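You operate a simulated robot arm through the tools that you are given. There is no shell and no other tool. Be economical: measure what you need, move in short steps, check, and stop when the job is done.

Carry out the task below with a simulated two-armed robot. There is one attempt and no reset: what you move stays moved.

TASK
Take the blue-banded jug on the sample table top and put it away on the cup table top. Press the scale power button to switch it on. Put the box labelled "Towels" from the small table top on top of the white filter and the box marked "Filters" on the top of the test bench. Press the grey reset button two times. Take the teal-banded beaker and leave it on the small table top. Take the narrow nozzle and put it on top of the brown cups carton on the lid table top. Pick up the small blue-banded bottle from the lid table top with one hand, pass it to the other hand and put it on the small table top. Do these in any order. Set down upright: blue-banded jug, box, teal-banded beaker, narrow nozzle, small blue-banded bottle.

It is judged by the outcome, as a careful person would: the job done as asked, and still so three seconds after it is handed in. It fails if anything else is knocked over, pushed out of place, dropped, spilled or broken. Lids that push on must go on centred and level and be pressed home; caps that screw on are set level and turned clockwise until they are tight. Flat cloth is picked up by pressing the open fingertips on it (5 to 10 N) and closing them slowly along it; thin cloth reads only 2 to 8 mm in the jaws.

THE ROBOT
Two 7-joint arms with two-finger parallel grippers on one trunk, on a base that drives. Base frame: it is fixed to the floor where the robot stands at the start and does not move with it; the origin is under the middle of the robot, x ahead of it, y to its left, z up. Lengths are in mm, angles in rad, forces in N, time in s.
The left shoulder is at the start at [70, 130, 1052], the right one opposite. With the tool pointing down near the work surface each hand reaches from about 200 to 520 mm from the robot's upright axis, wherever it stands, measured 20 degrees to its own side. Places, roughly: blue box, card box, grey box, teal box [2250, 250, 1000]; blue-banded jug [500, 0, 1000]; cup table top [3200, -2000, 800]; cups carton [3000, -3750, 1000]; grey reset button [3800, 1700, 900]; narrow nozzle (4x4x5 cm) [2900, -3700, 900]; scale power button [1100, 0, 900]; small blue-banded bottle (7x7x19 cm) [3300, -3800, 900]; small table top [2100, 300, 800]; teal-banded beaker [1500, 2000, 1500]; top of the test bench [3600, 2000, 800]; white filter (18x26x4 cm) [1900, 100, 900]. Payload 1.57 kg a hand.
The tool frame of a hand sits at the grasp point between the pads (the TCP): z along the fingers, y along the line on which they close. The tips reach 30 mm beyond it. Largest opening 80 mm; finger width 17, thickness 12; the body of the gripper, 40 by 82 mm, starts 80 mm behind the TCP.
Orientation is that of the tool frame in the base frame, as a unit quaternion [w, x, y, z]. With the fingers straight down and closing along the base's y, the tool's x points along the base's -x, its y along +y and its z along -z.

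THE INTERFACE
- The arms move only by the tool arm_command. It takes "left_steps", "right_steps" or both (then of equal length, played together; a hand with none holds still); each is a list of rows, each a list of 7 numbers: the shift along the base's x, y, z in mm, then the turn, a rotation vector about the base's x, y, z in rad, then the opening in per cent of the stroke, from 0 (shut) to 100 (fully open). In form: [[x, y, z, ax, ay, az, hand], ...]. A call has 1 to 10 rows; each row shifts and turns the commanded pose from where the row before left it. Each row takes 0.2 s and may step no farther than 50 mm and 0.15 rad from the row before; otherwise, or with a gripper value out of range, the whole call is refused. Where a pose cannot be reached the arm comes as near as it can. A force on the tool above 40 N (or 10 N above the force at the start of the call, whichever is more), or a blocked arm, ends the call early, and 0.2 s more pass. Each finger travels about 108 mm/s and halts on what it meets, pressing with about 31 N; the grip force reading is that of the motor and also rises with nothing between the fingers. The clock runs only during rows and for 0.2 s after the last one: add rows that do not move to give the fingers time. The reply holds the time, the measured pose of the TCP, the force on the tool along the base axes, the opening and the grip force, in the units named above and with some noise, with the torque about the TCP (base axes, N m) and any sound that the robot's microphone picked up.
- Cameras (640 x 400 px; columns grow to the right, rows downward): "scene" is now at [136.7, -1.6, 1279.8]; the picture's right is [-0.04, -1.00, 0.00], its down [-0.58, 0.03, -0.82] and it looks along [0.82, -0.04, -0.58] (base axes); focal length 259 px, centre (320, 200). "left" rides on the left gripper at [72, 7, -122] in its tool frame; the picture's right is [-0.09, 1.00, 0.00], its down [-0.84, -0.08, -0.54] and it looks along [-0.54, -0.05, 0.84] (tool axes); focal length 238 px, centre (320, 200). "right" rides on the right gripper at [72, -7, -122] in its tool frame; the picture's right is [0.09, 1.00, 0.00], its down [-0.84, 0.08, -0.54] and it looks along [-0.54, 0.05, 0.84] (tool axes); focal length 238 px, centre (320, 200). There is no depth. A picture from a camera that has moved, and an enlarged one, comes with that camera's place and axes in the base frame and with its lens.
- snapshot(camera): a new picture of that camera. It takes no simulated time.
- slide_trunk(by): slides the trunk up (or, below 0, down) by that many mm; the arms and the scene camera ride with it, the base frame stays. It gives what a move gives, with no picture.
- steer(legs): drives the robot by 1 to 6 legs, each [ahead, left, turn to the left] in mm, mm and rad, along the robot's own axes; the way and the turn of a leg run together, so that a leg with both is an arc; at most 1500 mm and 3.142 rad a leg. The arms and the cameras ride along, it lands a little off, and it stops where it bumps. It gives what a move gives.
- pan_tilt(pan, tilt): turns the head with the scene camera to pan (to the left, within 1.501 rad either way) and tilt (down, from -0.506 to 1.204), counted from straight ahead of the robot. It gives what a move gives.
- zoom(camera, box): a new picture of the part [left, top, right, bottom] of that camera's present view, enlarged. It takes no simulated time.
- sign_off(): hands the job in; it is judged then, once.

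Work in short steps. Places have to be worked out from the pictures, the camera data and where the tool is seen: move nearer, look again, correct. Check each grasp and each placing, and mend what went wrong. You have 217 turns and 212 pictures in all, those below and enlarged ones among them. Open the grippers and draw the arms clear of the work before you hand the job in, unless the task says otherwise.

The tools are called after "Emit:" as a command line: name --argument value ..., lists and objects as JSON in quotes. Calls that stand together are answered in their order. arm_command: Moves the arms, as the interface text tells. Its arguments: {"type":"object","properties":{"left_steps":{"type":"array"},"right_steps":{"type":"array"}},"required":[]} The other tools are called the same way: slide_trunk (by) slides the trunk up or down; steer (legs) drives the base; pan_tilt (pan, tilt) turns the head that bears the scene camera; snapshot (camera) takes a picture; zoom (camera, box) takes an enlarged picture of a part of a camera's view; sign_off () hands the job in.

At the start:

```text
t: 0.0
left_tcp_pos: [395.8, 141.7, 1086.1]
left_tool_rot: [0.0, -0.002, 1.0, 0.0]
left_wrist_force: [-0.4, 0.3, 0.0]
left_torque: [0.03, -0.02, 0.01]
left_finger_gap: 79.9
left_gripper_force: 0.0
right_tcp_pos: [294.8, -144.9, 1080.7]
right_tool_rot: [0.0, 0.0, 1.0, 0.0]
right_wrist_force: [0.0, -0.8, -0.4]
right_torque: [-0.04, 0.01, -0.03]
right_finger_gap: 79.9
right_gripper_force: 0.0
trunk travel left (down, up): [-690.0, 250.0]
robot x, y, heading: [0.6, 1.7, -0.002]
head pan, tilt: [-0.044, 0.614]
```

scene: 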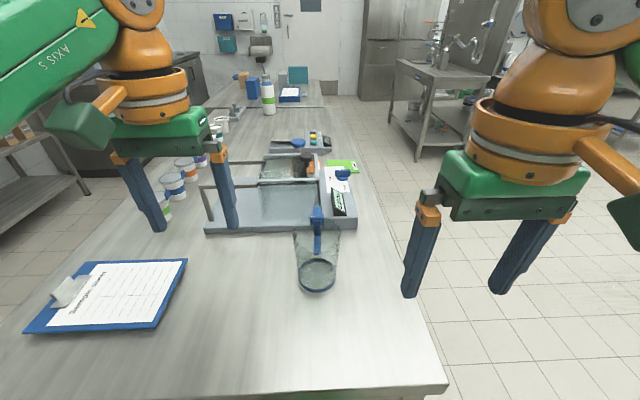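
right: 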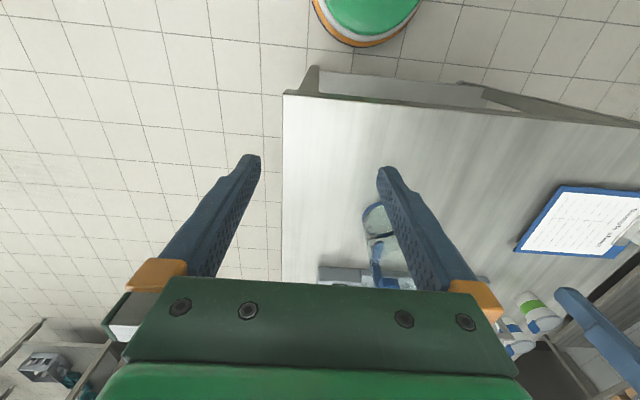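
left: 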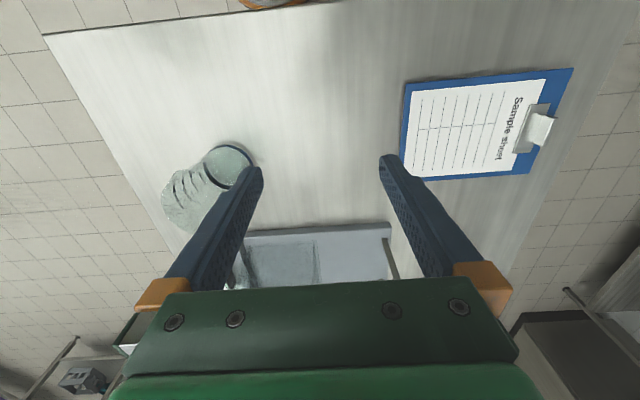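

I begin by looking closer at the scene ahead.

Emit:
zoom --camera "scene" --box '[200, 120, 420, 300]'

Emit:
zoom --camera "scene" --box '[140, 0, 380, 150]'

```text
2.22 times, centred on (310, 210) of scene
camera zoom: at [136.7, -1.6, 1279.8], right [-0.04, -1.0, 0.0], down [-0.58, 0.03, -0.82], along [0.82, -0.04, -0.58], focal length 576 px, centre (342, 178)
```

zoom: 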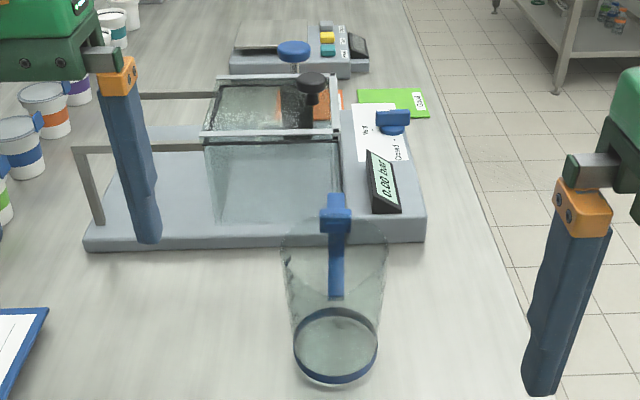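

```text
2.67 times, centred on (260, 75) of scene
camera zoom: at [136.7, -1.6, 1279.8], right [-0.04, -1.0, 0.0], down [-0.58, 0.03, -0.82], along [0.82, -0.04, -0.58], focal length 691 px, centre (480, 533)
```

zoom: 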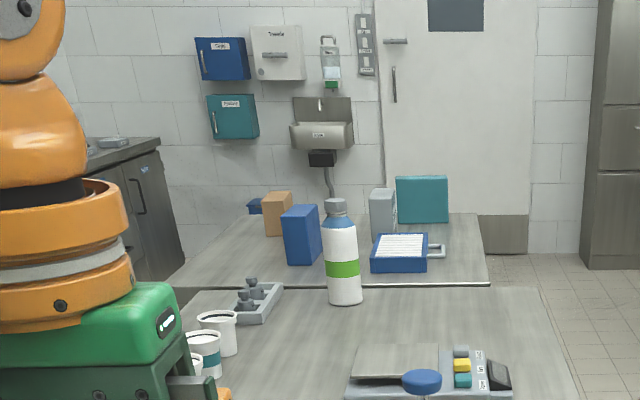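

I tilt the head to see the jug more from above.

Emit:
pan_tilt --pan -0.044 --tilt 1.0

Emit:
zoom --camera "scene" --box '[230, 100, 410, 220]'

Emit:
snapshot --camera "scene"

```text
t: 0.9
left_tcp_pos: [395.5, 141.1, 1087.4]
left_tool_rot: [0.001, -0.002, 1.0, 0.0]
left_wrist_force: [0.4, 0.7, 0.1]
left_torque: [0.01, 0.01, -0.02]
left_finger_gap: 79.7
left_gripper_force: 0.0
right_tcp_pos: [294.3, -144.9, 1080.8]
right_tool_rot: [-0.001, 0.0, 1.0, 0.0]
right_wrist_force: [0.7, -0.3, 0.6]
right_torque: [-0.01, 0.0, 0.0]
right_finger_gap: 80.0
right_gripper_force: 0.0
trunk travel left (down, up): [-690.0, 250.0]
robot x, y, heading: [-2.4, 0.2, 0.001]
head pan, tilt: [-0.044, 1.0]
```

```text
3.33 times, centred on (320, 160) of scene
camera zoom: at [118.4, -0.8, 1249.1], right [-0.04, -1.0, 0.0], down [-0.84, 0.04, -0.54], along [0.54, -0.02, -0.84], focal length 864 px, centre (320, 333)
```

zoom: 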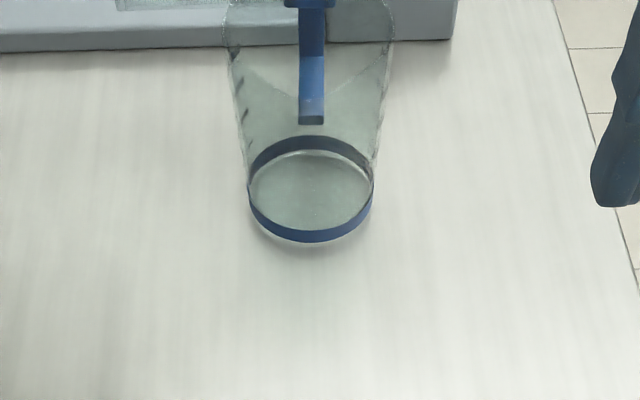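

```text
205 pictures are left
camera scene: at [118.4, -0.8, 1249.1], right [-0.04, -1.0, 0.0], down [-0.84, 0.04, -0.54], along [0.54, -0.02, -0.84], focal length 259 px, centre (320, 200)
```

scene: 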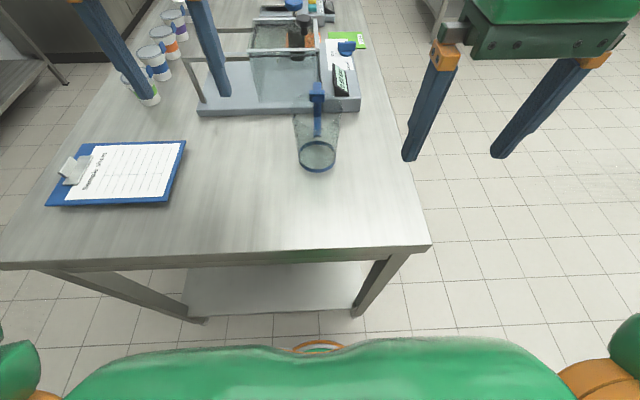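

Jug is about [473, -11], table around z 850. I bring the right hand over it to look with its camera, keeping the left aside.

Emit:
arm_command --left_steps '[[-30, 30, 10, 0, 0, 0, 100], [-30, 30, 10, 0, 0, 0, 100], [-30, 0, 0, 0, 0, 0, 100], [0, 0, 0, 0, 0, 0, 100]]' --right_steps '[[20, 40, 20, 0, 0, 0, 100], [20, 40, 10, 0, 0, 0, 100], [20, 40, 0, 0, 0, 0, 100], [0, 10, 0, 0, 0, 0, 100]]'

Emit:
snapshot --camera "right"

Emit:
snapshot --camera "scene"

```text
t: 1.9
left_tcp_pos: [306.2, 201.3, 1105.9]
left_tool_rot: [0.0, -0.002, 1.0, -0.001]
left_wrist_force: [0.4, 0.3, 0.2]
left_torque: [-0.01, -0.01, 0.02]
left_finger_gap: 79.8
left_gripper_force: 0.0
right_tcp_pos: [350.8, -15.2, 1106.5]
right_tool_rot: [0.001, -0.001, 1.0, 0.001]
right_wrist_force: [0.0, -0.6, -0.4]
right_torque: [-0.05, -0.01, -0.01]
right_finger_gap: 79.9
right_gripper_force: 0.0
right hand out of reach, approached as far as the arm can: row 3, 4
trunk travel left (down, up): [-690.0, 250.0]
robot x, y, heading: [-3.0, 1.3, 0.0]
head pan, tilt: [-0.044, 1.0]
```

```text
204 pictures are left
camera right: at [278.7, -22.6, 1228.2], right [-0.09, 1.0, 0.0], down [0.83, 0.08, 0.55], along [0.54, 0.05, -0.84], focal length 238 px, centre (320, 200)
```

right: 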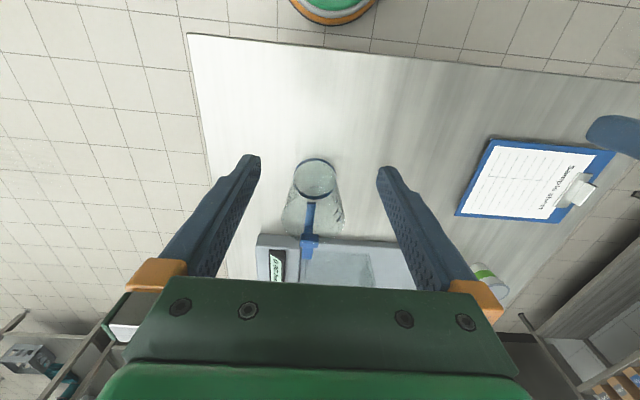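

```text
203 pictures are left
camera scene: at [118.5, -0.4, 1249.1], right [-0.04, -1.0, 0.0], down [-0.84, 0.04, -0.54], along [0.54, -0.02, -0.84], focal length 259 px, centre (320, 200)
```

scene: 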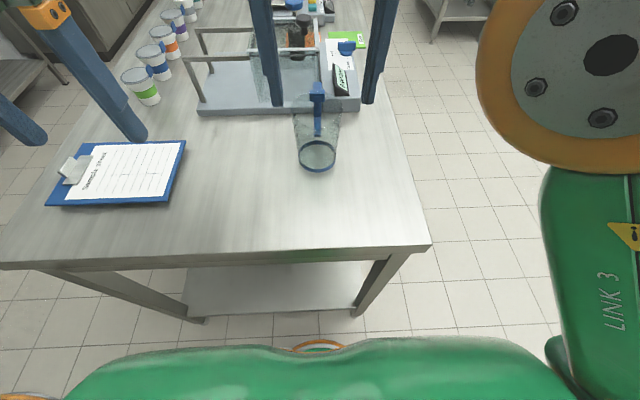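

Consistent: jug base about [476, -11, 850]. Reach is better from the table's right side, so I drive round there, facing +y.

Emit:
steer --legs '[[0, -470, 0], [0, 0, 1.571], [0, -520, 0]]'

Emit:
snapshot --camera "scene"

```text
t: 11.1
left_tcp_pos: [315.9, -172.6, 1106.4]
left_tool_rot: [0.002, -0.705, 0.71, 0.0]
left_wrist_force: [0.0, -0.6, 0.6]
left_torque: [0.01, 0.0, 0.01]
left_finger_gap: 80.2
left_gripper_force: 0.1
right_tcp_pos: [533.4, -129.1, 1105.7]
right_tool_rot: [0.0, -0.704, 0.71, 0.001]
right_wrist_force: [1.0, -0.4, -0.5]
right_torque: [-0.02, -0.01, 0.02]
right_finger_gap: 80.1
right_gripper_force: 0.0
trunk travel left (down, up): [-690.0, 250.0]
robot x, y, heading: [518.0, -480.4, 1.558]
head pan, tilt: [-0.044, 1.0]
```

```text
202 pictures are left
camera scene: at [517.3, -357.7, 1249.1], right [1.0, -0.05, 0.0], down [-0.04, -0.84, -0.54], along [0.03, 0.54, -0.84], focal length 259 px, centre (320, 200)
```

scene: 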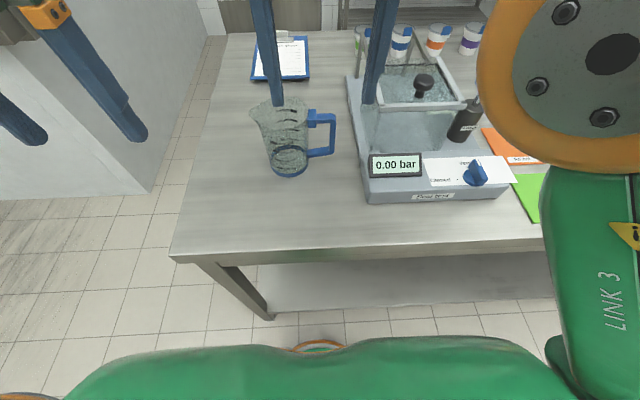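

Side view shows the D-handle clearly; I zoom on it.

Emit:
zoom --camera "scene" --box '[230, 80, 390, 200]'

Emit:
pan_tilt --pan -0.9 --tilt 0.8

Emit:
snapshot --camera "scene"

```text
3.33 times, centred on (310, 140) of scene
camera zoom: at [517.3, -357.7, 1249.1], right [1.0, -0.05, 0.0], down [-0.04, -0.84, -0.54], along [0.03, 0.54, -0.84], focal length 864 px, centre (353, 400)
```

zoom: 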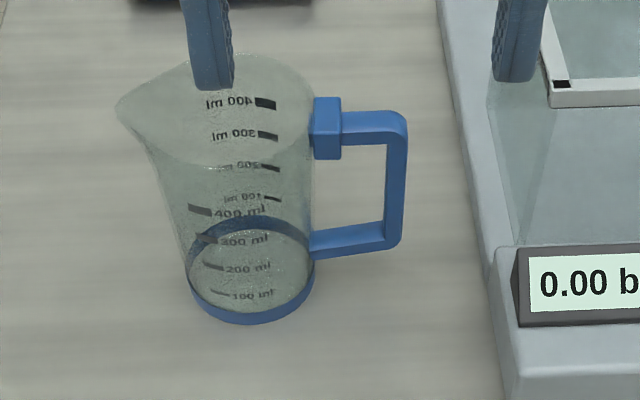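

```text
t: 12.3
left_tcp_pos: [316.5, -172.4, 1105.9]
left_tool_rot: [0.001, -0.705, 0.709, 0.0]
left_wrist_force: [-0.1, 0.5, 0.5]
left_torque: [-0.02, 0.01, -0.04]
left_finger_gap: 79.9
left_gripper_force: 0.0
right_tcp_pos: [535.0, -129.2, 1106.1]
right_tool_rot: [0.0, -0.704, 0.71, 0.001]
right_wrist_force: [0.3, -0.3, -0.4]
right_torque: [-0.04, 0.03, -0.01]
right_finger_gap: 80.1
right_gripper_force: 0.0
trunk travel left (down, up): [-690.0, 250.0]
robot x, y, heading: [517.9, -479.2, 1.562]
head pan, tilt: [-0.901, 0.799]
```

```text
200 pictures are left
camera scene: at [578.1, -377.7, 1264.2], right [0.61, -0.79, 0.0], down [-0.57, -0.44, -0.7], along [0.55, 0.43, -0.72], focal length 259 px, centre (320, 200)
```

scene: 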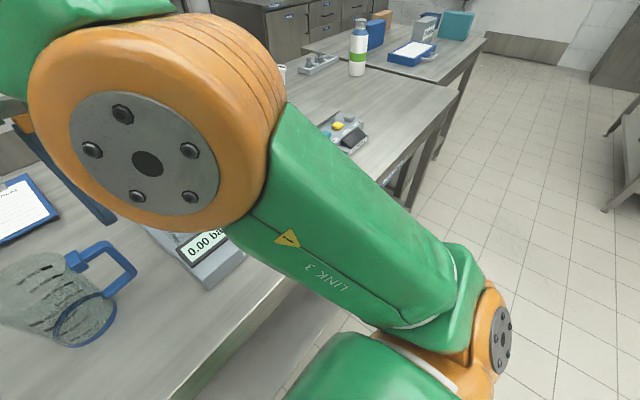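

Handle strap is at about x 555, y -12, z 878–960, good for a straddling grip later. First I drive along to the scale.

Emit:
steer --legs '[[0, -520, 0]]'

Emit:
pan_tilt --pan 0.0 --tilt 0.9

Emit:
snapshot --camera "scene"

```text
t: 15.3
left_tcp_pos: [827.9, -177.0, 1105.8]
left_tool_rot: [-0.002, 0.709, -0.706, 0.0]
left_wrist_force: [1.3, 0.3, 0.9]
left_torque: [0.01, 0.0, 0.04]
left_finger_gap: 79.9
left_gripper_force: 0.1
right_tcp_pos: [1045.9, -131.3, 1106.2]
right_tool_rot: [-0.001, 0.707, -0.707, 0.0]
right_wrist_force: [-0.4, 0.4, 0.3]
right_torque: [-0.03, -0.03, -0.03]
right_finger_gap: 80.4
right_gripper_force: 0.1
trunk travel left (down, up): [-690.0, 250.0]
robot x, y, heading: [1031.2, -482.2, 1.577]
head pan, tilt: [-0.901, 0.799]
```

```text
t: 16.5
left_tcp_pos: [826.9, -175.9, 1106.4]
left_tool_rot: [-0.001, 0.708, -0.706, 0.0]
left_wrist_force: [0.1, 0.4, -0.8]
left_torque: [0.0, 0.0, -0.02]
left_finger_gap: 80.1
left_gripper_force: 0.0
right_tcp_pos: [1045.1, -130.4, 1106.1]
right_tool_rot: [0.0, -0.707, 0.707, 0.0]
right_wrist_force: [-0.2, -0.2, 0.3]
right_torque: [0.01, 0.01, -0.04]
right_finger_gap: 80.0
right_gripper_force: 0.0
trunk travel left (down, up): [-690.0, 250.0]
robot x, y, heading: [1028.3, -480.5, 1.57]
head pan, tilt: [0.0, 0.901]
```

```text
199 pictures are left
camera scene: at [1027.9, -354.0, 1256.3], right [1.0, 0.0, 0.0], down [0.0, -0.78, -0.62], along [0.0, 0.62, -0.78], focal length 259 px, centre (320, 200)
```

scene: 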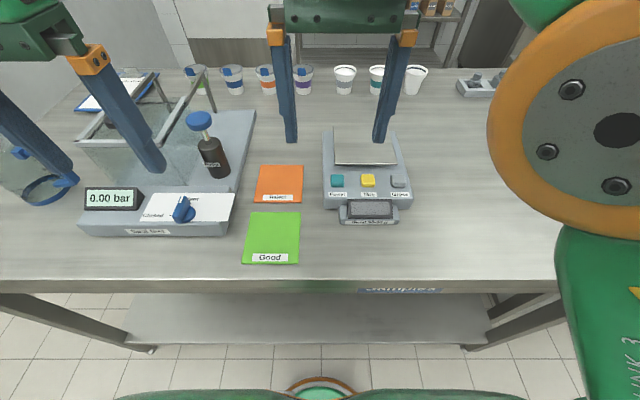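

Emit:
zoom --camera "scene" --box '[310, 120, 430, 240]'

```text
3.33 times, centred on (370, 180) of scene
camera zoom: at [1027.9, -354.0, 1256.3], right [1.0, 0.0, 0.0], down [0.0, -0.78, -0.62], along [0.0, 0.62, -0.78], focal length 864 px, centre (153, 267)
```

zoom: 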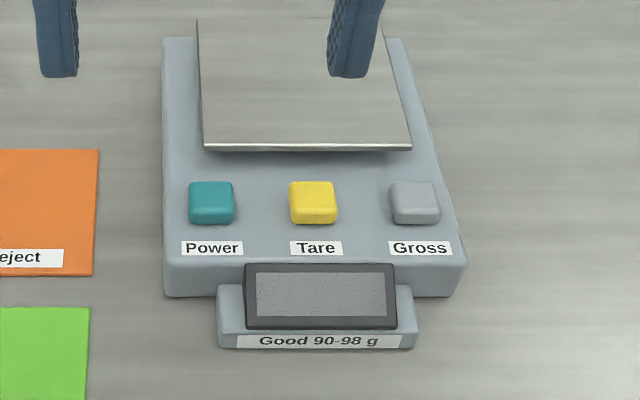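

The power button is the teal one at about [1062, -12, ~885]. I close the right hand and bring the tip over it, then check.

Emit:
arm_command --right_steps '[[5, 40, 0, 0, 0, 0, 0], [6, 40, 0, 0, 0, 0, 0], [6, 38, 0, 0, 0, 0, 0], [0, 0, -50, 0, 0, 0, 0], [0, 0, -50, 0, 0, 0, 0], [0, 0, -46, 0, 0, 0, 0], [0, 0, 0, 0, 0, 0, 0]]'

Emit:
snapshot --camera "right"

Emit:
zoom --camera "scene" --box '[280, 100, 440, 240]'

```text
t: 18.1
left_tcp_pos: [827.7, -176.3, 1106.0]
left_tool_rot: [-0.002, 0.708, -0.706, 0.0]
left_wrist_force: [0.5, -0.4, 0.8]
left_torque: [-0.01, 0.02, 0.0]
left_finger_gap: 80.1
left_gripper_force: 0.1
right_tcp_pos: [1052.0, -101.3, 933.9]
right_tool_rot: [0.0, 0.708, -0.706, -0.002]
right_wrist_force: [-0.3, -0.3, 0.3]
right_torque: [0.01, 0.02, 0.01]
right_finger_gap: 0.0
right_gripper_force: 21.2
right hand out of reach, approached as far as the arm can: row 1, 2, 3
trunk travel left (down, up): [-690.0, 250.0]
robot x, y, heading: [1028.1, -482.0, 1.573]
head pan, tilt: [0.0, 0.901]
```

```text
197 pictures are left
camera right: at [1059.4, -173.6, 1055.8], right [-1.0, -0.09, 0.0], down [-0.08, 0.83, 0.54], along [-0.05, 0.54, -0.84], focal length 238 px, centre (320, 200)
```

right: 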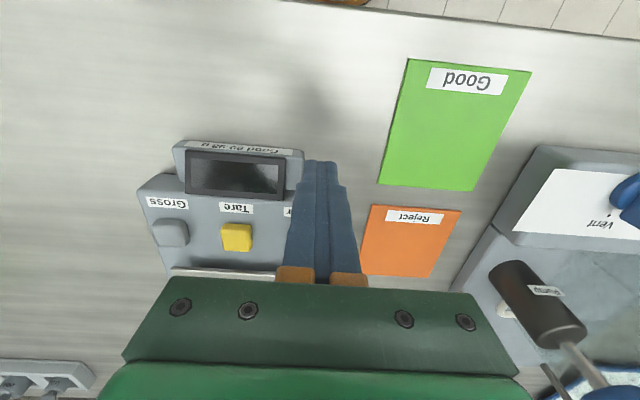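

```text
2.86 times, centred on (360, 170) of scene
camera zoom: at [1027.7, -354.5, 1256.4], right [1.0, 0.0, 0.0], down [0.0, -0.78, -0.62], along [0.0, 0.62, -0.78], focal length 741 px, centre (206, 286)
```

zoom: 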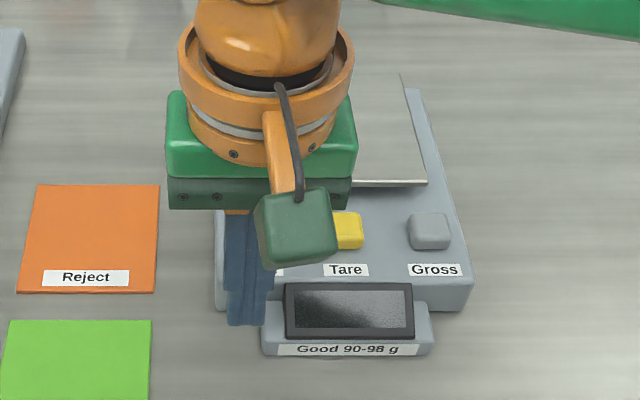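

Reach falls short up high but is fine here. I lift 15 mm, go forward to above the button, and look.

Emit:
arm_command --right_steps '[[3, 20, 15, 0, 0, 0, 0], [4, 35, 0, 0, 0, 0, 0], [3, 34, 0, 0, 0, 0, 0], [0, 0, 0, 0, 0, 0, 0]]'

Emit:
zoom --camera "right" --box '[200, 80, 440, 280]'

Emit:
zoom --camera "scene" --box '[280, 100, 440, 240]'

```text
t: 19.1
left_tcp_pos: [828.5, -177.0, 1107.1]
left_tool_rot: [0.0, 0.709, -0.705, -0.001]
left_wrist_force: [0.0, -0.1, 0.0]
left_torque: [0.01, 0.0, -0.01]
left_finger_gap: 80.0
left_gripper_force: 0.0
right_tcp_pos: [1061.1, -34.3, 948.4]
right_tool_rot: [0.0, 0.707, -0.707, -0.002]
right_wrist_force: [0.5, 0.1, 0.6]
right_torque: [0.01, 0.03, -0.05]
right_finger_gap: 0.0
right_gripper_force: 21.3
right hand out of reach, approached as far as the arm can: row 3
trunk travel left (down, up): [-690.0, 250.0]
robot x, y, heading: [1028.3, -481.9, 1.569]
head pan, tilt: [0.0, 0.901]
```

```text
2.00 times, centred on (320, 180) of right
camera zoom: at [1068.2, -106.7, 1070.3], right [-1.0, -0.09, 0.0], down [-0.08, 0.84, 0.54], along [-0.05, 0.54, -0.84], focal length 477 px, centre (320, 240)
```

zoom: 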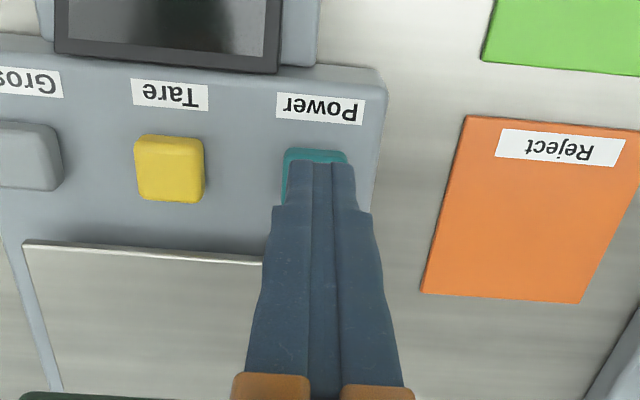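

```text
2.86 times, centred on (360, 170) of scene
camera zoom: at [1028.4, -354.3, 1256.3], right [1.0, 0.0, 0.0], down [0.0, -0.78, -0.62], along [0.0, 0.62, -0.78], focal length 741 px, centre (206, 286)
```

zoom: 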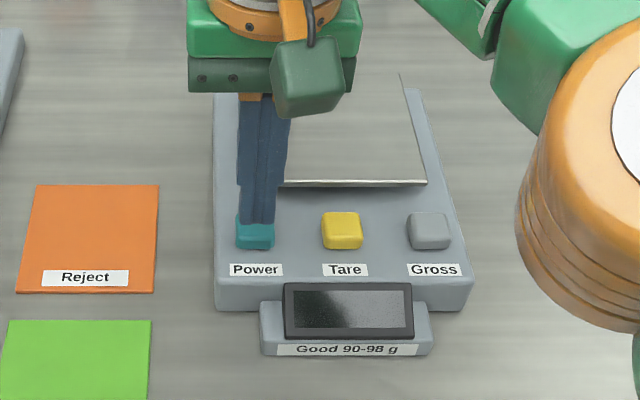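

The tip is just above the button (centre about y -21). I shift 13 mm forward and descend in small steps.

Emit:
arm_command --right_steps '[[1, 7, -8, 0, 0, 0, 0], [1, 6, -8, 0, 0, 0, 0], [0, 0, -6, 0, 0, 0, 0], [0, 0, -4, 0, 0, 0, 0], [0, 0, -3, 0, 0, 0, 0], [0, 0, -3, 0, 0, 0, 0]]'

Emit:
zoom --camera "scene" --box '[280, 100, 440, 240]'

```text
t: 20.5
left_tcp_pos: [827.1, -180.0, 1108.5]
left_tool_rot: [-0.002, 0.709, -0.705, -0.001]
left_wrist_force: [-1.1, 0.3, -0.6]
left_torque: [0.01, 0.02, 0.02]
left_finger_gap: 80.0
left_gripper_force: 0.1
right_tcp_pos: [1064.7, -26.4, 919.1]
right_tool_rot: [0.003, -0.706, 0.708, 0.003]
right_wrist_force: [3.3, 9.9, 35.3]
right_torque: [0.21, -0.09, 0.04]
right_finger_gap: 0.1
right_gripper_force: 20.7
right hand out of reach, approached as far as the arm can: row 2
trunk travel left (down, up): [-690.0, 250.0]
robot x, y, heading: [1028.6, -480.9, 1.57]
head pan, tilt: [0.0, 0.901]
heard: click
```

```text
2.86 times, centred on (360, 170) of scene
camera zoom: at [1028.2, -358.3, 1257.3], right [1.0, 0.0, 0.0], down [0.0, -0.78, -0.62], along [0.0, 0.62, -0.78], focal length 741 px, centre (206, 286)
```

zoom: 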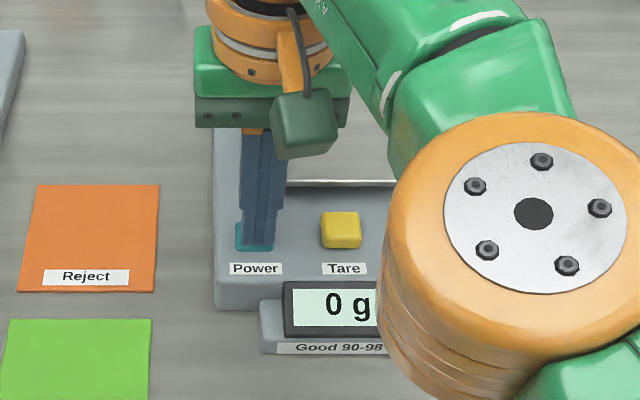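

Clicked and the display shows "0 g": the scale is on. I lift the hand straight up and back.

Emit:
arm_command --right_steps '[[0, -1, 15, 0, 0, 0, 0], [0, -2, 40, 0, 0, 0, 0], [0, -30, 45, 0, 0, 0, 50], [0, -40, 45, 0, 0, 0, 100], [0, -40, 20, 0, 0, 0, 100], [0, 0, 0, 0, 0, 0, 100]]'

Emit:
snapshot --camera "scene"

```text
refused: row 3 steps farther than a row can; nothing moved
```

```text
192 pictures are left
camera scene: at [1028.2, -358.3, 1257.3], right [1.0, 0.0, 0.0], down [0.0, -0.78, -0.62], along [0.0, 0.62, -0.78], focal length 259 px, centre (320, 200)
```

scene: 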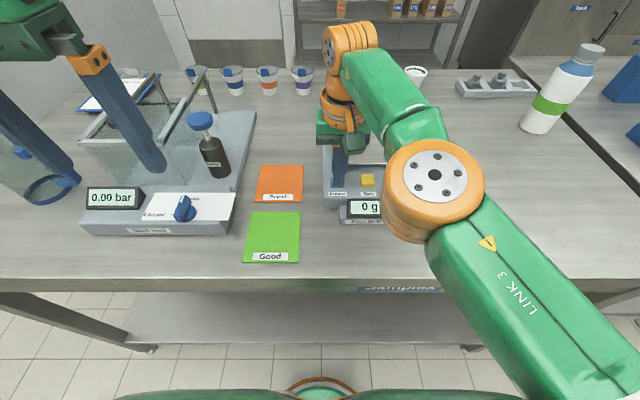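

Steps were too long; I redo the retreat with smaller rows.

Emit:
arm_command --right_steps '[[0, -1, 15, 0, 0, 0, 0], [0, -2, 40, 0, 0, 0, 0], [0, -20, 40, 0, 0, 0, 50], [0, -30, 38, 0, 0, 0, 100], [0, -40, 20, 0, 0, 0, 100], [0, -40, 0, 0, 0, 0, 100], [0, 0, 0, 0, 0, 0, 100]]'

Emit:
steer --legs '[[0, 540, 0]]'

```text
t: 22.1
left_tcp_pos: [827.8, -176.2, 1106.3]
left_tool_rot: [-0.001, 0.708, -0.706, 0.0]
left_wrist_force: [0.7, -0.3, -0.4]
left_torque: [0.0, -0.02, 0.03]
left_finger_gap: 80.1
left_gripper_force: 0.0
right_tcp_pos: [1064.5, -162.5, 1058.8]
right_tool_rot: [-0.001, 0.707, -0.707, -0.001]
right_wrist_force: [0.4, 0.0, -0.1]
right_torque: [0.0, 0.03, 0.0]
right_finger_gap: 80.1
right_gripper_force: 0.0
right hand out of reach, approached as far as the arm can: row 2
trunk travel left (down, up): [-690.0, 250.0]
robot x, y, heading: [1032.3, -481.2, 1.568]
head pan, tilt: [0.0, 0.901]
```

```text
t: 25.2
left_tcp_pos: [291.6, -172.1, 1106.0]
left_tool_rot: [0.0, -0.705, 0.709, 0.001]
left_wrist_force: [-0.6, -0.6, 0.0]
left_torque: [0.0, -0.03, -0.02]
left_finger_gap: 79.9
left_gripper_force: 0.0
right_tcp_pos: [529.0, -161.4, 1058.5]
right_tool_rot: [0.0, -0.704, 0.71, 0.002]
right_wrist_force: [-0.5, 1.0, 0.0]
right_torque: [-0.01, -0.02, 0.05]
right_finger_gap: 79.9
right_gripper_force: 0.0
trunk travel left (down, up): [-690.0, 250.0]
robot x, y, heading: [490.9, -476.7, 1.563]
head pan, tilt: [0.0, 0.901]
```

Now I turn the right hand so it closes along base y, while standing off the table.

Emit:
arm_command --right_steps '[[0, 0, 0, 0, 0, -0.15, 100], [0, 0, 0, 0, 0, -0.15, 100], [0, 0, 0, 0, 0, -0.15, 100], [0, 0, 0, 0, 0, -0.15, 100], [0, 0, 0, 0, 0, -0.15, 100], [0, 0, 0, 0, 0, -0.15, 100], [0, 0, 0, 0, 0, -0.15, 100], [0, 0, 0, 0, 0, -0.15, 100], [0, 0, 0, 0, 0, -0.15, 100], [0, 0, 0, 0, 0, -0.15, 100]]'

Emit:
snapshot --camera "scene"

```text
t: 27.4
left_tcp_pos: [290.8, -172.7, 1106.8]
left_tool_rot: [0.001, -0.705, 0.709, 0.0]
left_wrist_force: [0.6, -0.4, 0.0]
left_torque: [-0.05, -0.01, 0.0]
left_finger_gap: 79.9
left_gripper_force: 0.0
right_tcp_pos: [528.0, -162.1, 1058.8]
right_tool_rot: [0.001, -0.031, 1.0, 0.001]
right_wrist_force: [0.8, 0.1, -0.1]
right_torque: [0.02, -0.02, 0.0]
right_finger_gap: 79.8
right_gripper_force: 0.1
trunk travel left (down, up): [-690.0, 250.0]
robot x, y, heading: [489.9, -482.4, 1.568]
head pan, tilt: [0.0, 0.901]
```

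```text
191 pictures are left
camera scene: at [490.4, -352.0, 1256.3], right [1.0, -0.01, 0.0], down [-0.01, -0.78, -0.62], along [0.0, 0.62, -0.78], focal length 259 px, centre (320, 200)
```

scene: 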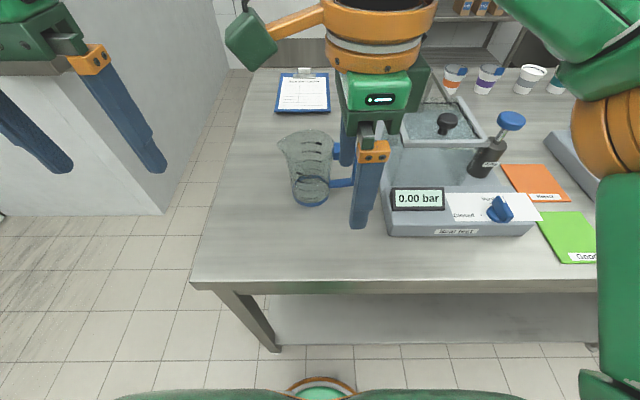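

I edge the base 60 mm closer to the table for reach.

Emit:
steer --legs '[[60, 0, 0]]'

```text
t: 28.4
left_tcp_pos: [292.3, -117.7, 1107.0]
left_tool_rot: [0.003, -0.705, 0.709, 0.002]
left_wrist_force: [-0.6, -1.1, 0.3]
left_torque: [0.0, 0.01, -0.03]
left_finger_gap: 80.0
left_gripper_force: 0.1
right_tcp_pos: [529.4, -106.9, 1059.8]
right_tool_rot: [0.001, -0.031, 1.0, 0.003]
right_wrist_force: [0.9, -1.1, 0.1]
right_torque: [0.04, -0.02, -0.01]
right_finger_gap: 80.0
right_gripper_force: 0.0
trunk travel left (down, up): [-690.0, 250.0]
robot x, y, heading: [494.8, -420.7, 1.559]
head pan, tilt: [0.0, 0.901]
```

Fingers go over the handle at safe height, then I look.

Emit:
arm_command --right_steps '[[9, 32, 0, 0, 0, -0.06, 100], [9, 32, 0, 0, 0, 0, 100], [8, 31, 0, 0, 0, 0, 100], [0, 0, -20, 0, 0, 0, 100], [0, 0, -22, 0, 0, 0, 100], [0, 0, 0, 0, 0, 0, 100]]'

Emit:
snapshot --camera "right"

Emit:
zoom --camera "scene" --box '[240, 100, 440, 240]'

```text
t: 29.8
left_tcp_pos: [292.4, -113.2, 1105.6]
left_tool_rot: [0.001, -0.706, 0.709, 0.0]
left_wrist_force: [-0.3, -0.2, 0.0]
left_torque: [0.0, -0.02, -0.01]
left_finger_gap: 79.9
left_gripper_force: 0.0
right_tcp_pos: [551.3, -17.8, 1017.5]
right_tool_rot: [0.001, -0.002, 1.0, 0.001]
right_wrist_force: [-0.6, -0.1, 0.2]
right_torque: [0.0, 0.0, -0.02]
right_finger_gap: 79.8
right_gripper_force: 0.1
right hand out of reach, approached as far as the arm can: row 3
trunk travel left (down, up): [-690.0, 250.0]
robot x, y, heading: [495.1, -423.9, 1.562]
head pan, tilt: [0.0, 0.901]
```

```text
190 pictures are left
camera right: at [479.8, -24.7, 1138.6], right [-0.1, 1.0, 0.0], down [0.84, 0.08, 0.54], along [0.54, 0.05, -0.84], focal length 238 px, centre (320, 200)
```

right: 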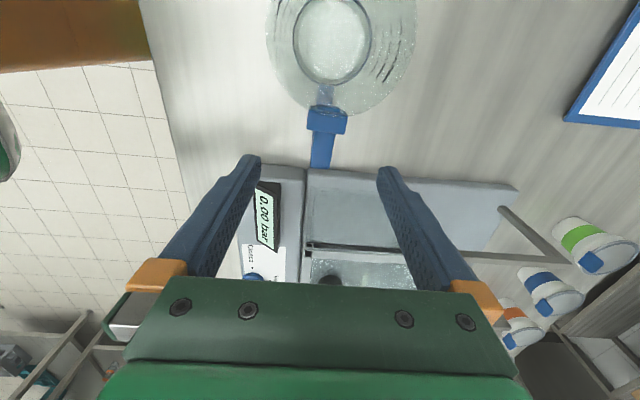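

```text
2.86 times, centred on (340, 170) of scene
camera zoom: at [490.5, -292.5, 1256.3], right [1.0, -0.01, 0.0], down [-0.01, -0.78, -0.62], along [0.01, 0.62, -0.78], focal length 741 px, centre (263, 286)
```

zoom: 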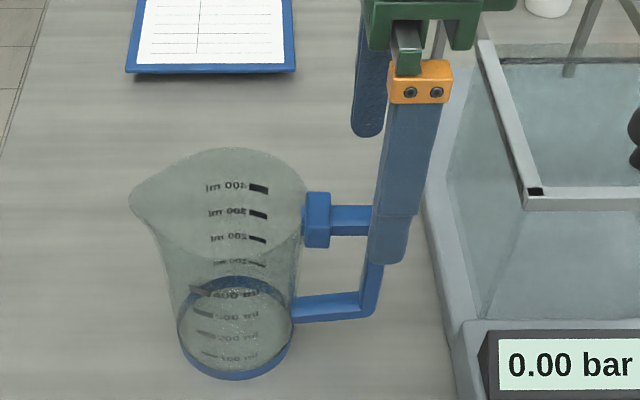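

The handle's outer strap lies right between the fingers. I descend 92 mm.

Emit:
arm_command --right_steps '[[0, 0, -25, 0, 0, 0, 100], [1, 0, -25, 0, 0, 0, 100], [0, 0, -25, 0, 0, 0, 100], [0, 0, -15, 0, 0, 0, 100], [0, 0, 0, 0, 0, 0, 100]]'

Emit:
zoom --camera "scene" --box '[240, 100, 440, 240]'

Emit:
snapshot --camera "right"

```text
t: 31.0
left_tcp_pos: [292.7, -114.2, 1106.8]
left_tool_rot: [0.002, -0.706, 0.709, 0.0]
left_wrist_force: [0.4, -0.1, 0.0]
left_torque: [-0.02, 0.02, 0.01]
left_finger_gap: 80.2
left_gripper_force: 0.0
right_tcp_pos: [554.7, -18.6, 924.9]
right_tool_rot: [0.001, -0.001, 1.0, 0.001]
right_wrist_force: [0.4, -0.3, -0.2]
right_torque: [0.01, -0.02, 0.02]
right_finger_gap: 80.3
right_gripper_force: 0.1
trunk travel left (down, up): [-690.0, 250.0]
robot x, y, heading: [494.3, -419.3, 1.56]
head pan, tilt: [0.0, 0.901]
```

```text
2.86 times, centred on (340, 170) of scene
camera zoom: at [490.9, -292.5, 1256.3], right [1.0, -0.01, 0.0], down [-0.01, -0.78, -0.62], along [0.01, 0.62, -0.78], focal length 741 px, centre (263, 286)
```

zoom: 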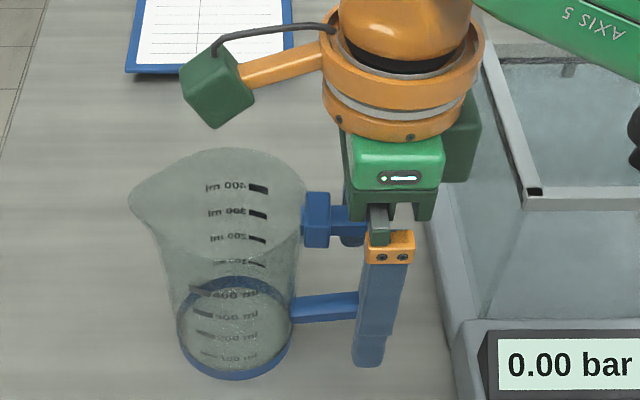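

```text
187 pictures are left
camera right: at [481.3, -25.0, 1047.4], right [-0.1, 1.0, 0.0], down [0.84, 0.08, 0.54], along [0.54, 0.05, -0.84], focal length 238 px, centre (320, 200)
```

right: 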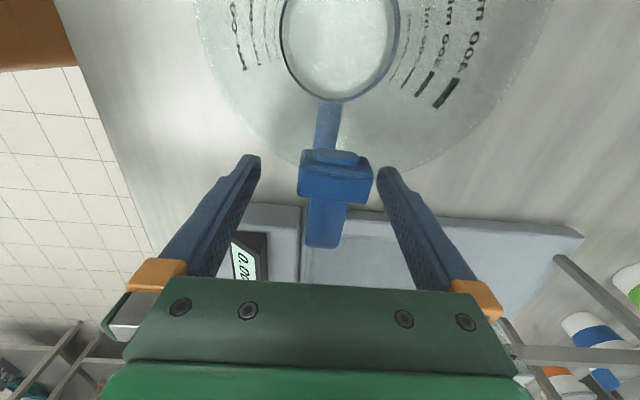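

Straddled. I close the grip.

Emit:
arm_command --right_steps '[[0, 0, 0, 0, 0, 0, 60], [0, 0, 0, 0, 0, 0, 30], [0, 0, 0, 0, 0, 0, 0], [0, 0, 0, 0, 0, 0, 0], [0, 0, 0, 0, 0, 0, 0]]'

```text
t: 32.2
left_tcp_pos: [292.2, -112.0, 1106.9]
left_tool_rot: [0.002, -0.705, 0.709, 0.001]
left_wrist_force: [0.0, 0.3, -0.3]
left_torque: [-0.01, 0.02, 0.02]
left_finger_gap: 79.9
left_gripper_force: 0.1
right_tcp_pos: [553.3, -17.4, 925.2]
right_tool_rot: [0.001, -0.002, 1.0, 0.0]
right_wrist_force: [-1.0, -0.5, -0.7]
right_torque: [-0.03, -0.07, -0.02]
right_finger_gap: 14.3
right_gripper_force: 30.1
trunk travel left (down, up): [-690.0, 250.0]
robot x, y, heading: [493.1, -418.3, 1.557]
head pan, tilt: [0.0, 0.901]
```

Gap 14.3 mm with 30 N: handle held. I lift 70 mm and check for slip.

Emit:
arm_command --right_steps '[[0, 0, 10, 0, 0, 0, 0], [0, 0, 20, 0, 0, 0, 0], [0, 0, 30, 0, 0, 0, 0], [0, -5, 30, 0, 0, 0, 0], [0, -10, 30, 0, 0, 0, 0], [0, 0, 0, 0, 0, 0, 0]]'

Emit:
snapshot --camera "scene"

```text
t: 33.6
left_tcp_pos: [292.8, -112.4, 1106.3]
left_tool_rot: [0.002, -0.705, 0.709, 0.0]
left_wrist_force: [0.0, 0.6, -0.6]
left_torque: [-0.04, -0.02, 0.02]
left_finger_gap: 80.0
left_gripper_force: 0.2
right_tcp_pos: [552.7, -32.2, 1046.6]
right_tool_rot: [0.001, -0.001, 1.0, 0.0]
right_wrist_force: [-0.3, 0.5, -0.1]
right_torque: [0.02, -0.06, 0.0]
right_finger_gap: 14.2
right_gripper_force: 30.5
trunk travel left (down, up): [-690.0, 250.0]
robot x, y, heading: [490.2, -420.0, 1.563]
head pan, tilt: [0.0, 0.901]
```

```text
186 pictures are left
camera scene: at [491.0, -291.9, 1256.2], right [1.0, -0.01, 0.0], down [-0.01, -0.78, -0.62], along [0.0, 0.62, -0.78], focal length 259 px, centre (320, 200)
```

scene: 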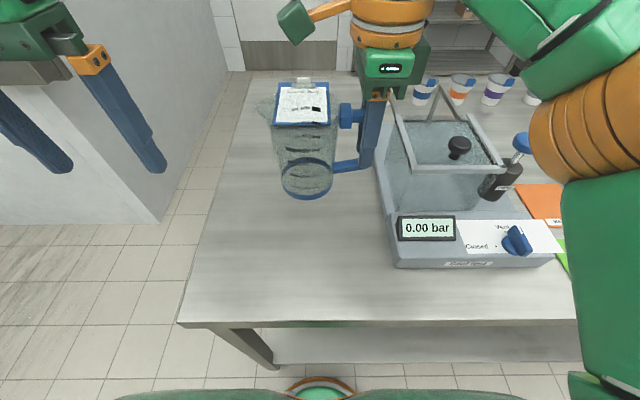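

Jug is held level. I back away from the table and turn toward the cup table direction, then look.

Emit:
steer --legs '[[-500, 0, 0], [0, 0, -1.571]]'

Emit:
pan_tilt --pan -0.3 --tilt 0.3

Emit:
snapshot --camera "scene"

```text
t: 40.5
left_tcp_pos: [800.6, -734.1, 1105.5]
left_tool_rot: [0.0, 0.016, 1.0, -0.001]
left_wrist_force: [-0.1, 0.8, 0.7]
left_torque: [-0.01, 0.0, 0.01]
left_finger_gap: 80.0
left_gripper_force: 0.0
right_tcp_pos: [875.3, -997.2, 1047.2]
right_tool_rot: [0.001, 0.715, 0.699, -0.001]
right_wrist_force: [-0.1, -1.1, -0.2]
right_torque: [-0.05, -0.01, -0.02]
right_finger_gap: 14.1
right_gripper_force: 30.7
trunk travel left (down, up): [-690.0, 250.0]
robot x, y, heading: [487.0, -924.3, -0.033]
head pan, tilt: [0.0, 0.901]
```

```text
t: 41.5
left_tcp_pos: [800.0, -735.2, 1106.6]
left_tool_rot: [0.001, 0.014, 1.0, -0.001]
left_wrist_force: [-1.0, 0.2, -0.3]
left_torque: [-0.01, -0.01, 0.0]
left_finger_gap: 80.1
left_gripper_force: 0.1
right_tcp_pos: [874.8, -997.1, 1047.4]
right_tool_rot: [0.002, 0.714, 0.7, 0.0]
right_wrist_force: [-0.1, -0.6, -1.4]
right_torque: [-0.06, 0.04, 0.0]
right_finger_gap: 14.1
right_gripper_force: 30.0
trunk travel left (down, up): [-690.0, 250.0]
robot x, y, heading: [488.9, -923.4, -0.034]
head pan, tilt: [-0.3, 0.3]
```

```text
185 pictures are left
camera scene: at [625.9, -955.5, 1308.5], right [-0.33, -0.94, 0.0], down [-0.28, 0.1, -0.95], along [0.9, -0.31, -0.3], focal length 259 px, centre (320, 200)
```

scene: 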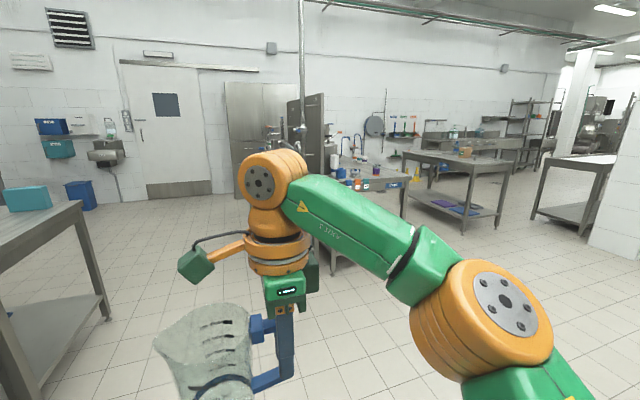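

The cup table is ahead to the right. I zoom in on it.

Emit:
zoom --camera "scene" --box '[270, 80, 430, 280]'

Emit:
zoom --camera "scene" --box '[380, 80, 640, 240]'

```text
2.00 times, centred on (350, 180) of scene
camera zoom: at [625.9, -955.5, 1308.5], right [-0.33, -0.94, 0.0], down [-0.28, 0.1, -0.95], along [0.9, -0.31, -0.3], focal length 518 px, centre (260, 240)
```

zoom: 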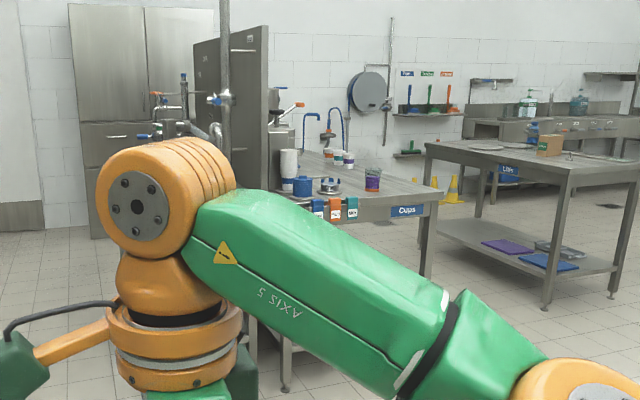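

```text
2.46 times, centred on (510, 160) of scene
camera zoom: at [625.9, -955.5, 1308.5], right [-0.33, -0.94, 0.0], down [-0.28, 0.1, -0.95], along [0.9, -0.31, -0.3], focal length 638 px, centre (-148, 298)
```

zoom: 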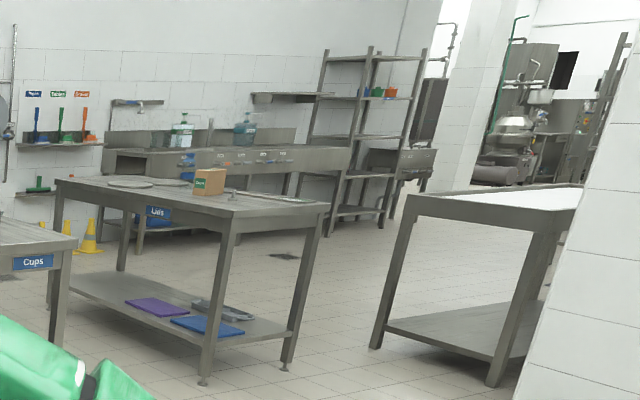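

Floor is clear. I drive diagonally to about [1700, -1900] and look again.

Emit:
steer --legs '[[620, -440, 0.0], [600, -440, 0.03]]'

Emit:
pan_tilt --pan 0.3 --tilt 0.45

Emit:
snapshot --camera "scene"

```text
t: 49.1
left_tcp_pos: [1978.1, -1639.9, 1106.9]
left_tool_rot: [0.0, 0.003, 1.0, -0.001]
left_wrist_force: [0.6, 1.0, -0.6]
left_torque: [-0.02, 0.0, 0.0]
left_finger_gap: 80.2
left_gripper_force: 0.1
right_tcp_pos: [2059.6, -1902.0, 1045.5]
right_tool_rot: [0.001, 0.706, 0.709, 0.0]
right_wrist_force: [-0.5, 0.1, -0.6]
right_torque: [-0.08, 0.02, 0.03]
right_finger_gap: 14.3
right_gripper_force: 31.0
trunk travel left (down, up): [-690.0, 250.0]
robot x, y, heading: [1669.8, -1842.6, -0.004]
head pan, tilt: [-0.3, 0.3]
```

```text
t: 50.1
left_tcp_pos: [1979.2, -1641.0, 1106.6]
left_tool_rot: [0.001, 0.002, 1.0, 0.0]
left_wrist_force: [0.3, 0.2, -0.9]
left_torque: [0.0, 0.02, 0.0]
left_finger_gap: 80.1
left_gripper_force: 0.1
right_tcp_pos: [2059.9, -1902.5, 1046.3]
right_tool_rot: [0.0, 0.706, 0.708, -0.001]
right_wrist_force: [0.4, -0.3, -0.7]
right_torque: [-0.03, -0.01, -0.03]
right_finger_gap: 14.4
right_gripper_force: 30.0
trunk travel left (down, up): [-690.0, 250.0]
robot x, y, heading: [1669.2, -1841.8, -0.012]
head pan, tilt: [0.3, 0.45]
```

```text
182 pictures are left
camera scene: at [1808.5, -1811.7, 1294.6], right [0.29, -0.96, 0.0], down [-0.42, -0.13, -0.9], along [0.86, 0.26, -0.44], focal length 259 px, centre (320, 200)
```

scene: 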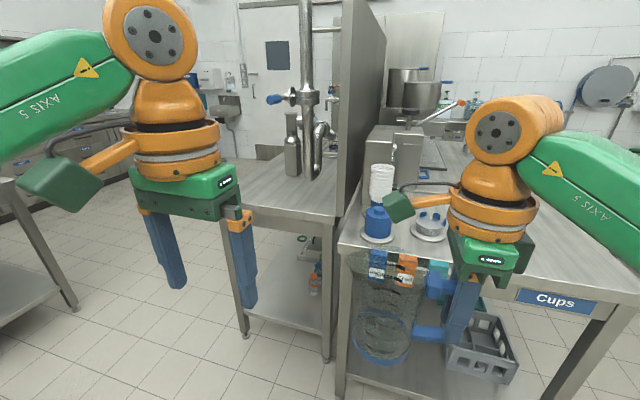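

Cup-table near edge is at x≈2440, spanning y about -1700 to -2300. I look at its right part.

Emit:
pan_tilt --pan -0.35 --tilt 0.45

Emit:
snapshot --camera "scene"

```text
t: 51.2
left_tcp_pos: [1979.5, -1640.9, 1107.3]
left_tool_rot: [0.001, 0.003, 1.0, -0.002]
left_wrist_force: [-0.2, 0.7, 0.6]
left_torque: [0.01, -0.01, 0.02]
left_finger_gap: 80.1
left_gripper_force: 0.0
right_tcp_pos: [2060.0, -1901.7, 1047.3]
right_tool_rot: [0.001, 0.706, 0.708, 0.0]
right_wrist_force: [0.0, 0.5, -0.9]
right_torque: [-0.09, 0.02, 0.02]
right_finger_gap: 14.1
right_gripper_force: 30.3
trunk travel left (down, up): [-690.0, 250.0]
robot x, y, heading: [1672.2, -1839.4, -0.001]
head pan, tilt: [-0.351, 0.45]
```

```text
181 pictures are left
camera scene: at [1806.7, -1870.2, 1294.6], right [-0.35, -0.94, 0.0], down [-0.41, 0.15, -0.9], along [0.84, -0.32, -0.44], focal length 259 px, centre (320, 200)
```

scene: 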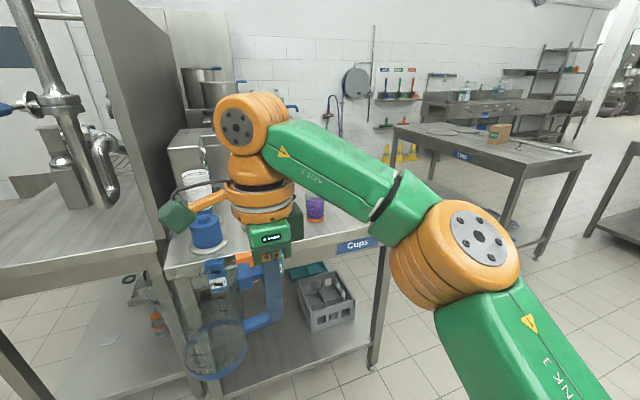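

I raise the trunk for clearance and view, then move nearer.

Emit:
slide_trunk --by 200

Emit:
steer --legs '[[300, -200, 0]]'

Emit:
pan_tilt --pan 0.0 --tilt 0.75

Emit:
snapshot --camera "scene"

```text
t: 53.4
left_tcp_pos: [1979.0, -1641.3, 1305.6]
left_tool_rot: [0.001, 0.002, 1.0, -0.001]
left_wrist_force: [-0.3, -0.2, -0.5]
left_torque: [0.03, -0.02, 0.0]
left_finger_gap: 79.9
left_gripper_force: 0.0
right_tcp_pos: [2059.7, -1902.1, 1244.2]
right_tool_rot: [0.001, 0.706, 0.708, 0.0]
right_wrist_force: [-1.5, 0.2, -0.7]
right_torque: [-0.03, -0.02, -0.03]
right_finger_gap: 14.3
right_gripper_force: 30.7
trunk travel left (down, up): [-890.0, 50.0]
robot x, y, heading: [1673.2, -1839.3, -0.012]
head pan, tilt: [-0.351, 0.45]
```

```text
t: 55.7
left_tcp_pos: [2277.1, -1846.4, 1306.7]
left_tool_rot: [0.001, 0.002, 1.0, -0.001]
left_wrist_force: [-0.6, -0.3, 1.0]
left_torque: [-0.02, -0.05, 0.0]
left_finger_gap: 79.9
left_gripper_force: 0.0
right_tcp_pos: [2358.2, -2107.8, 1246.6]
right_tool_rot: [0.003, 0.706, 0.708, -0.001]
right_wrist_force: [0.0, -0.3, -0.4]
right_torque: [-0.04, -0.01, -0.01]
right_finger_gap: 14.0
right_gripper_force: 31.2
trunk travel left (down, up): [-890.0, 50.0]
robot x, y, heading: [1972.9, -2045.9, -0.011]
head pan, tilt: [-0.351, 0.45]
```

```text
t: 56.5
left_tcp_pos: [2279.0, -1848.5, 1306.2]
left_tool_rot: [0.001, 0.002, 1.0, -0.001]
left_wrist_force: [-0.2, 0.2, -0.2]
left_torque: [0.02, 0.0, 0.01]
left_finger_gap: 79.9
left_gripper_force: 0.1
right_tcp_pos: [2359.7, -2108.5, 1245.0]
right_tool_rot: [0.002, 0.706, 0.708, 0.001]
right_wrist_force: [-0.4, 1.0, -0.2]
right_torque: [-0.06, 0.01, 0.0]
right_finger_gap: 14.0
right_gripper_force: 31.1
trunk travel left (down, up): [-890.0, 50.0]
robot x, y, heading: [1970.7, -2051.3, -0.006]
head pan, tilt: [0.0, 0.75]
```

```text
180 pictures are left
camera scene: at [2104.1, -2045.7, 1468.2], right [-0.01, -1.0, 0.0], down [-0.68, 0.01, -0.73], along [0.73, -0.01, -0.68], focal length 259 px, centre (320, 200)
```

scene: 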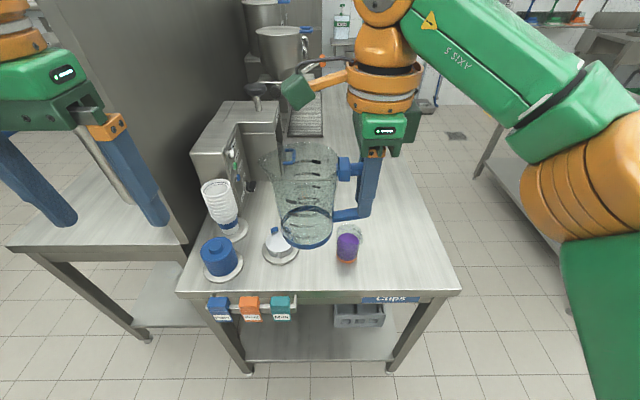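

Free space is on the right of the purple cup, around [2570, -2265]. I drive to bring the hand over it.

Emit:
steer --legs '[[0, -240, 0], [165, 0, 0.005]]'

Emit:
snapshot --camera "scene"

```text
t: 59.3
left_tcp_pos: [2438.6, -2082.2, 1307.3]
left_tool_rot: [0.003, 0.001, 1.0, 0.0]
left_wrist_force: [-0.4, -1.8, 0.7]
left_torque: [-0.01, 0.0, 0.02]
left_finger_gap: 80.3
left_gripper_force: 0.1
right_tcp_pos: [2522.2, -2343.1, 1247.1]
right_tool_rot: [0.003, 0.704, 0.71, 0.002]
right_wrist_force: [0.0, -0.5, -1.0]
right_torque: [-0.08, -0.06, 0.0]
right_finger_gap: 14.5
right_gripper_force: 30.5
trunk travel left (down, up): [-890.0, 50.0]
robot x, y, heading: [2136.8, -2280.6, -0.005]
head pan, tilt: [0.0, 0.75]
```

```text
179 pictures are left
camera scene: at [2264.2, -2281.0, 1468.7], right [0.0, -1.0, 0.0], down [-0.68, 0.0, -0.73], along [0.73, 0.0, -0.68], focal length 259 px, centre (320, 200)
```

scene: 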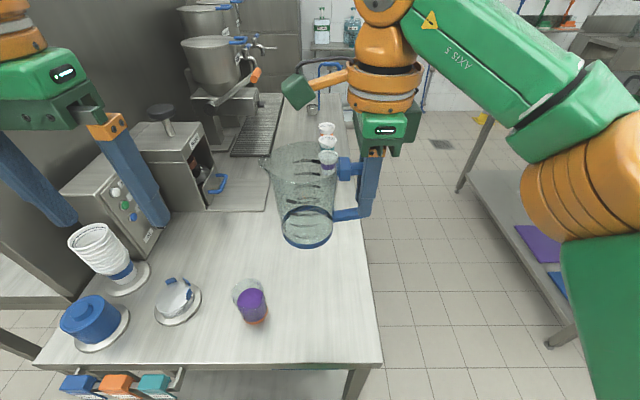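

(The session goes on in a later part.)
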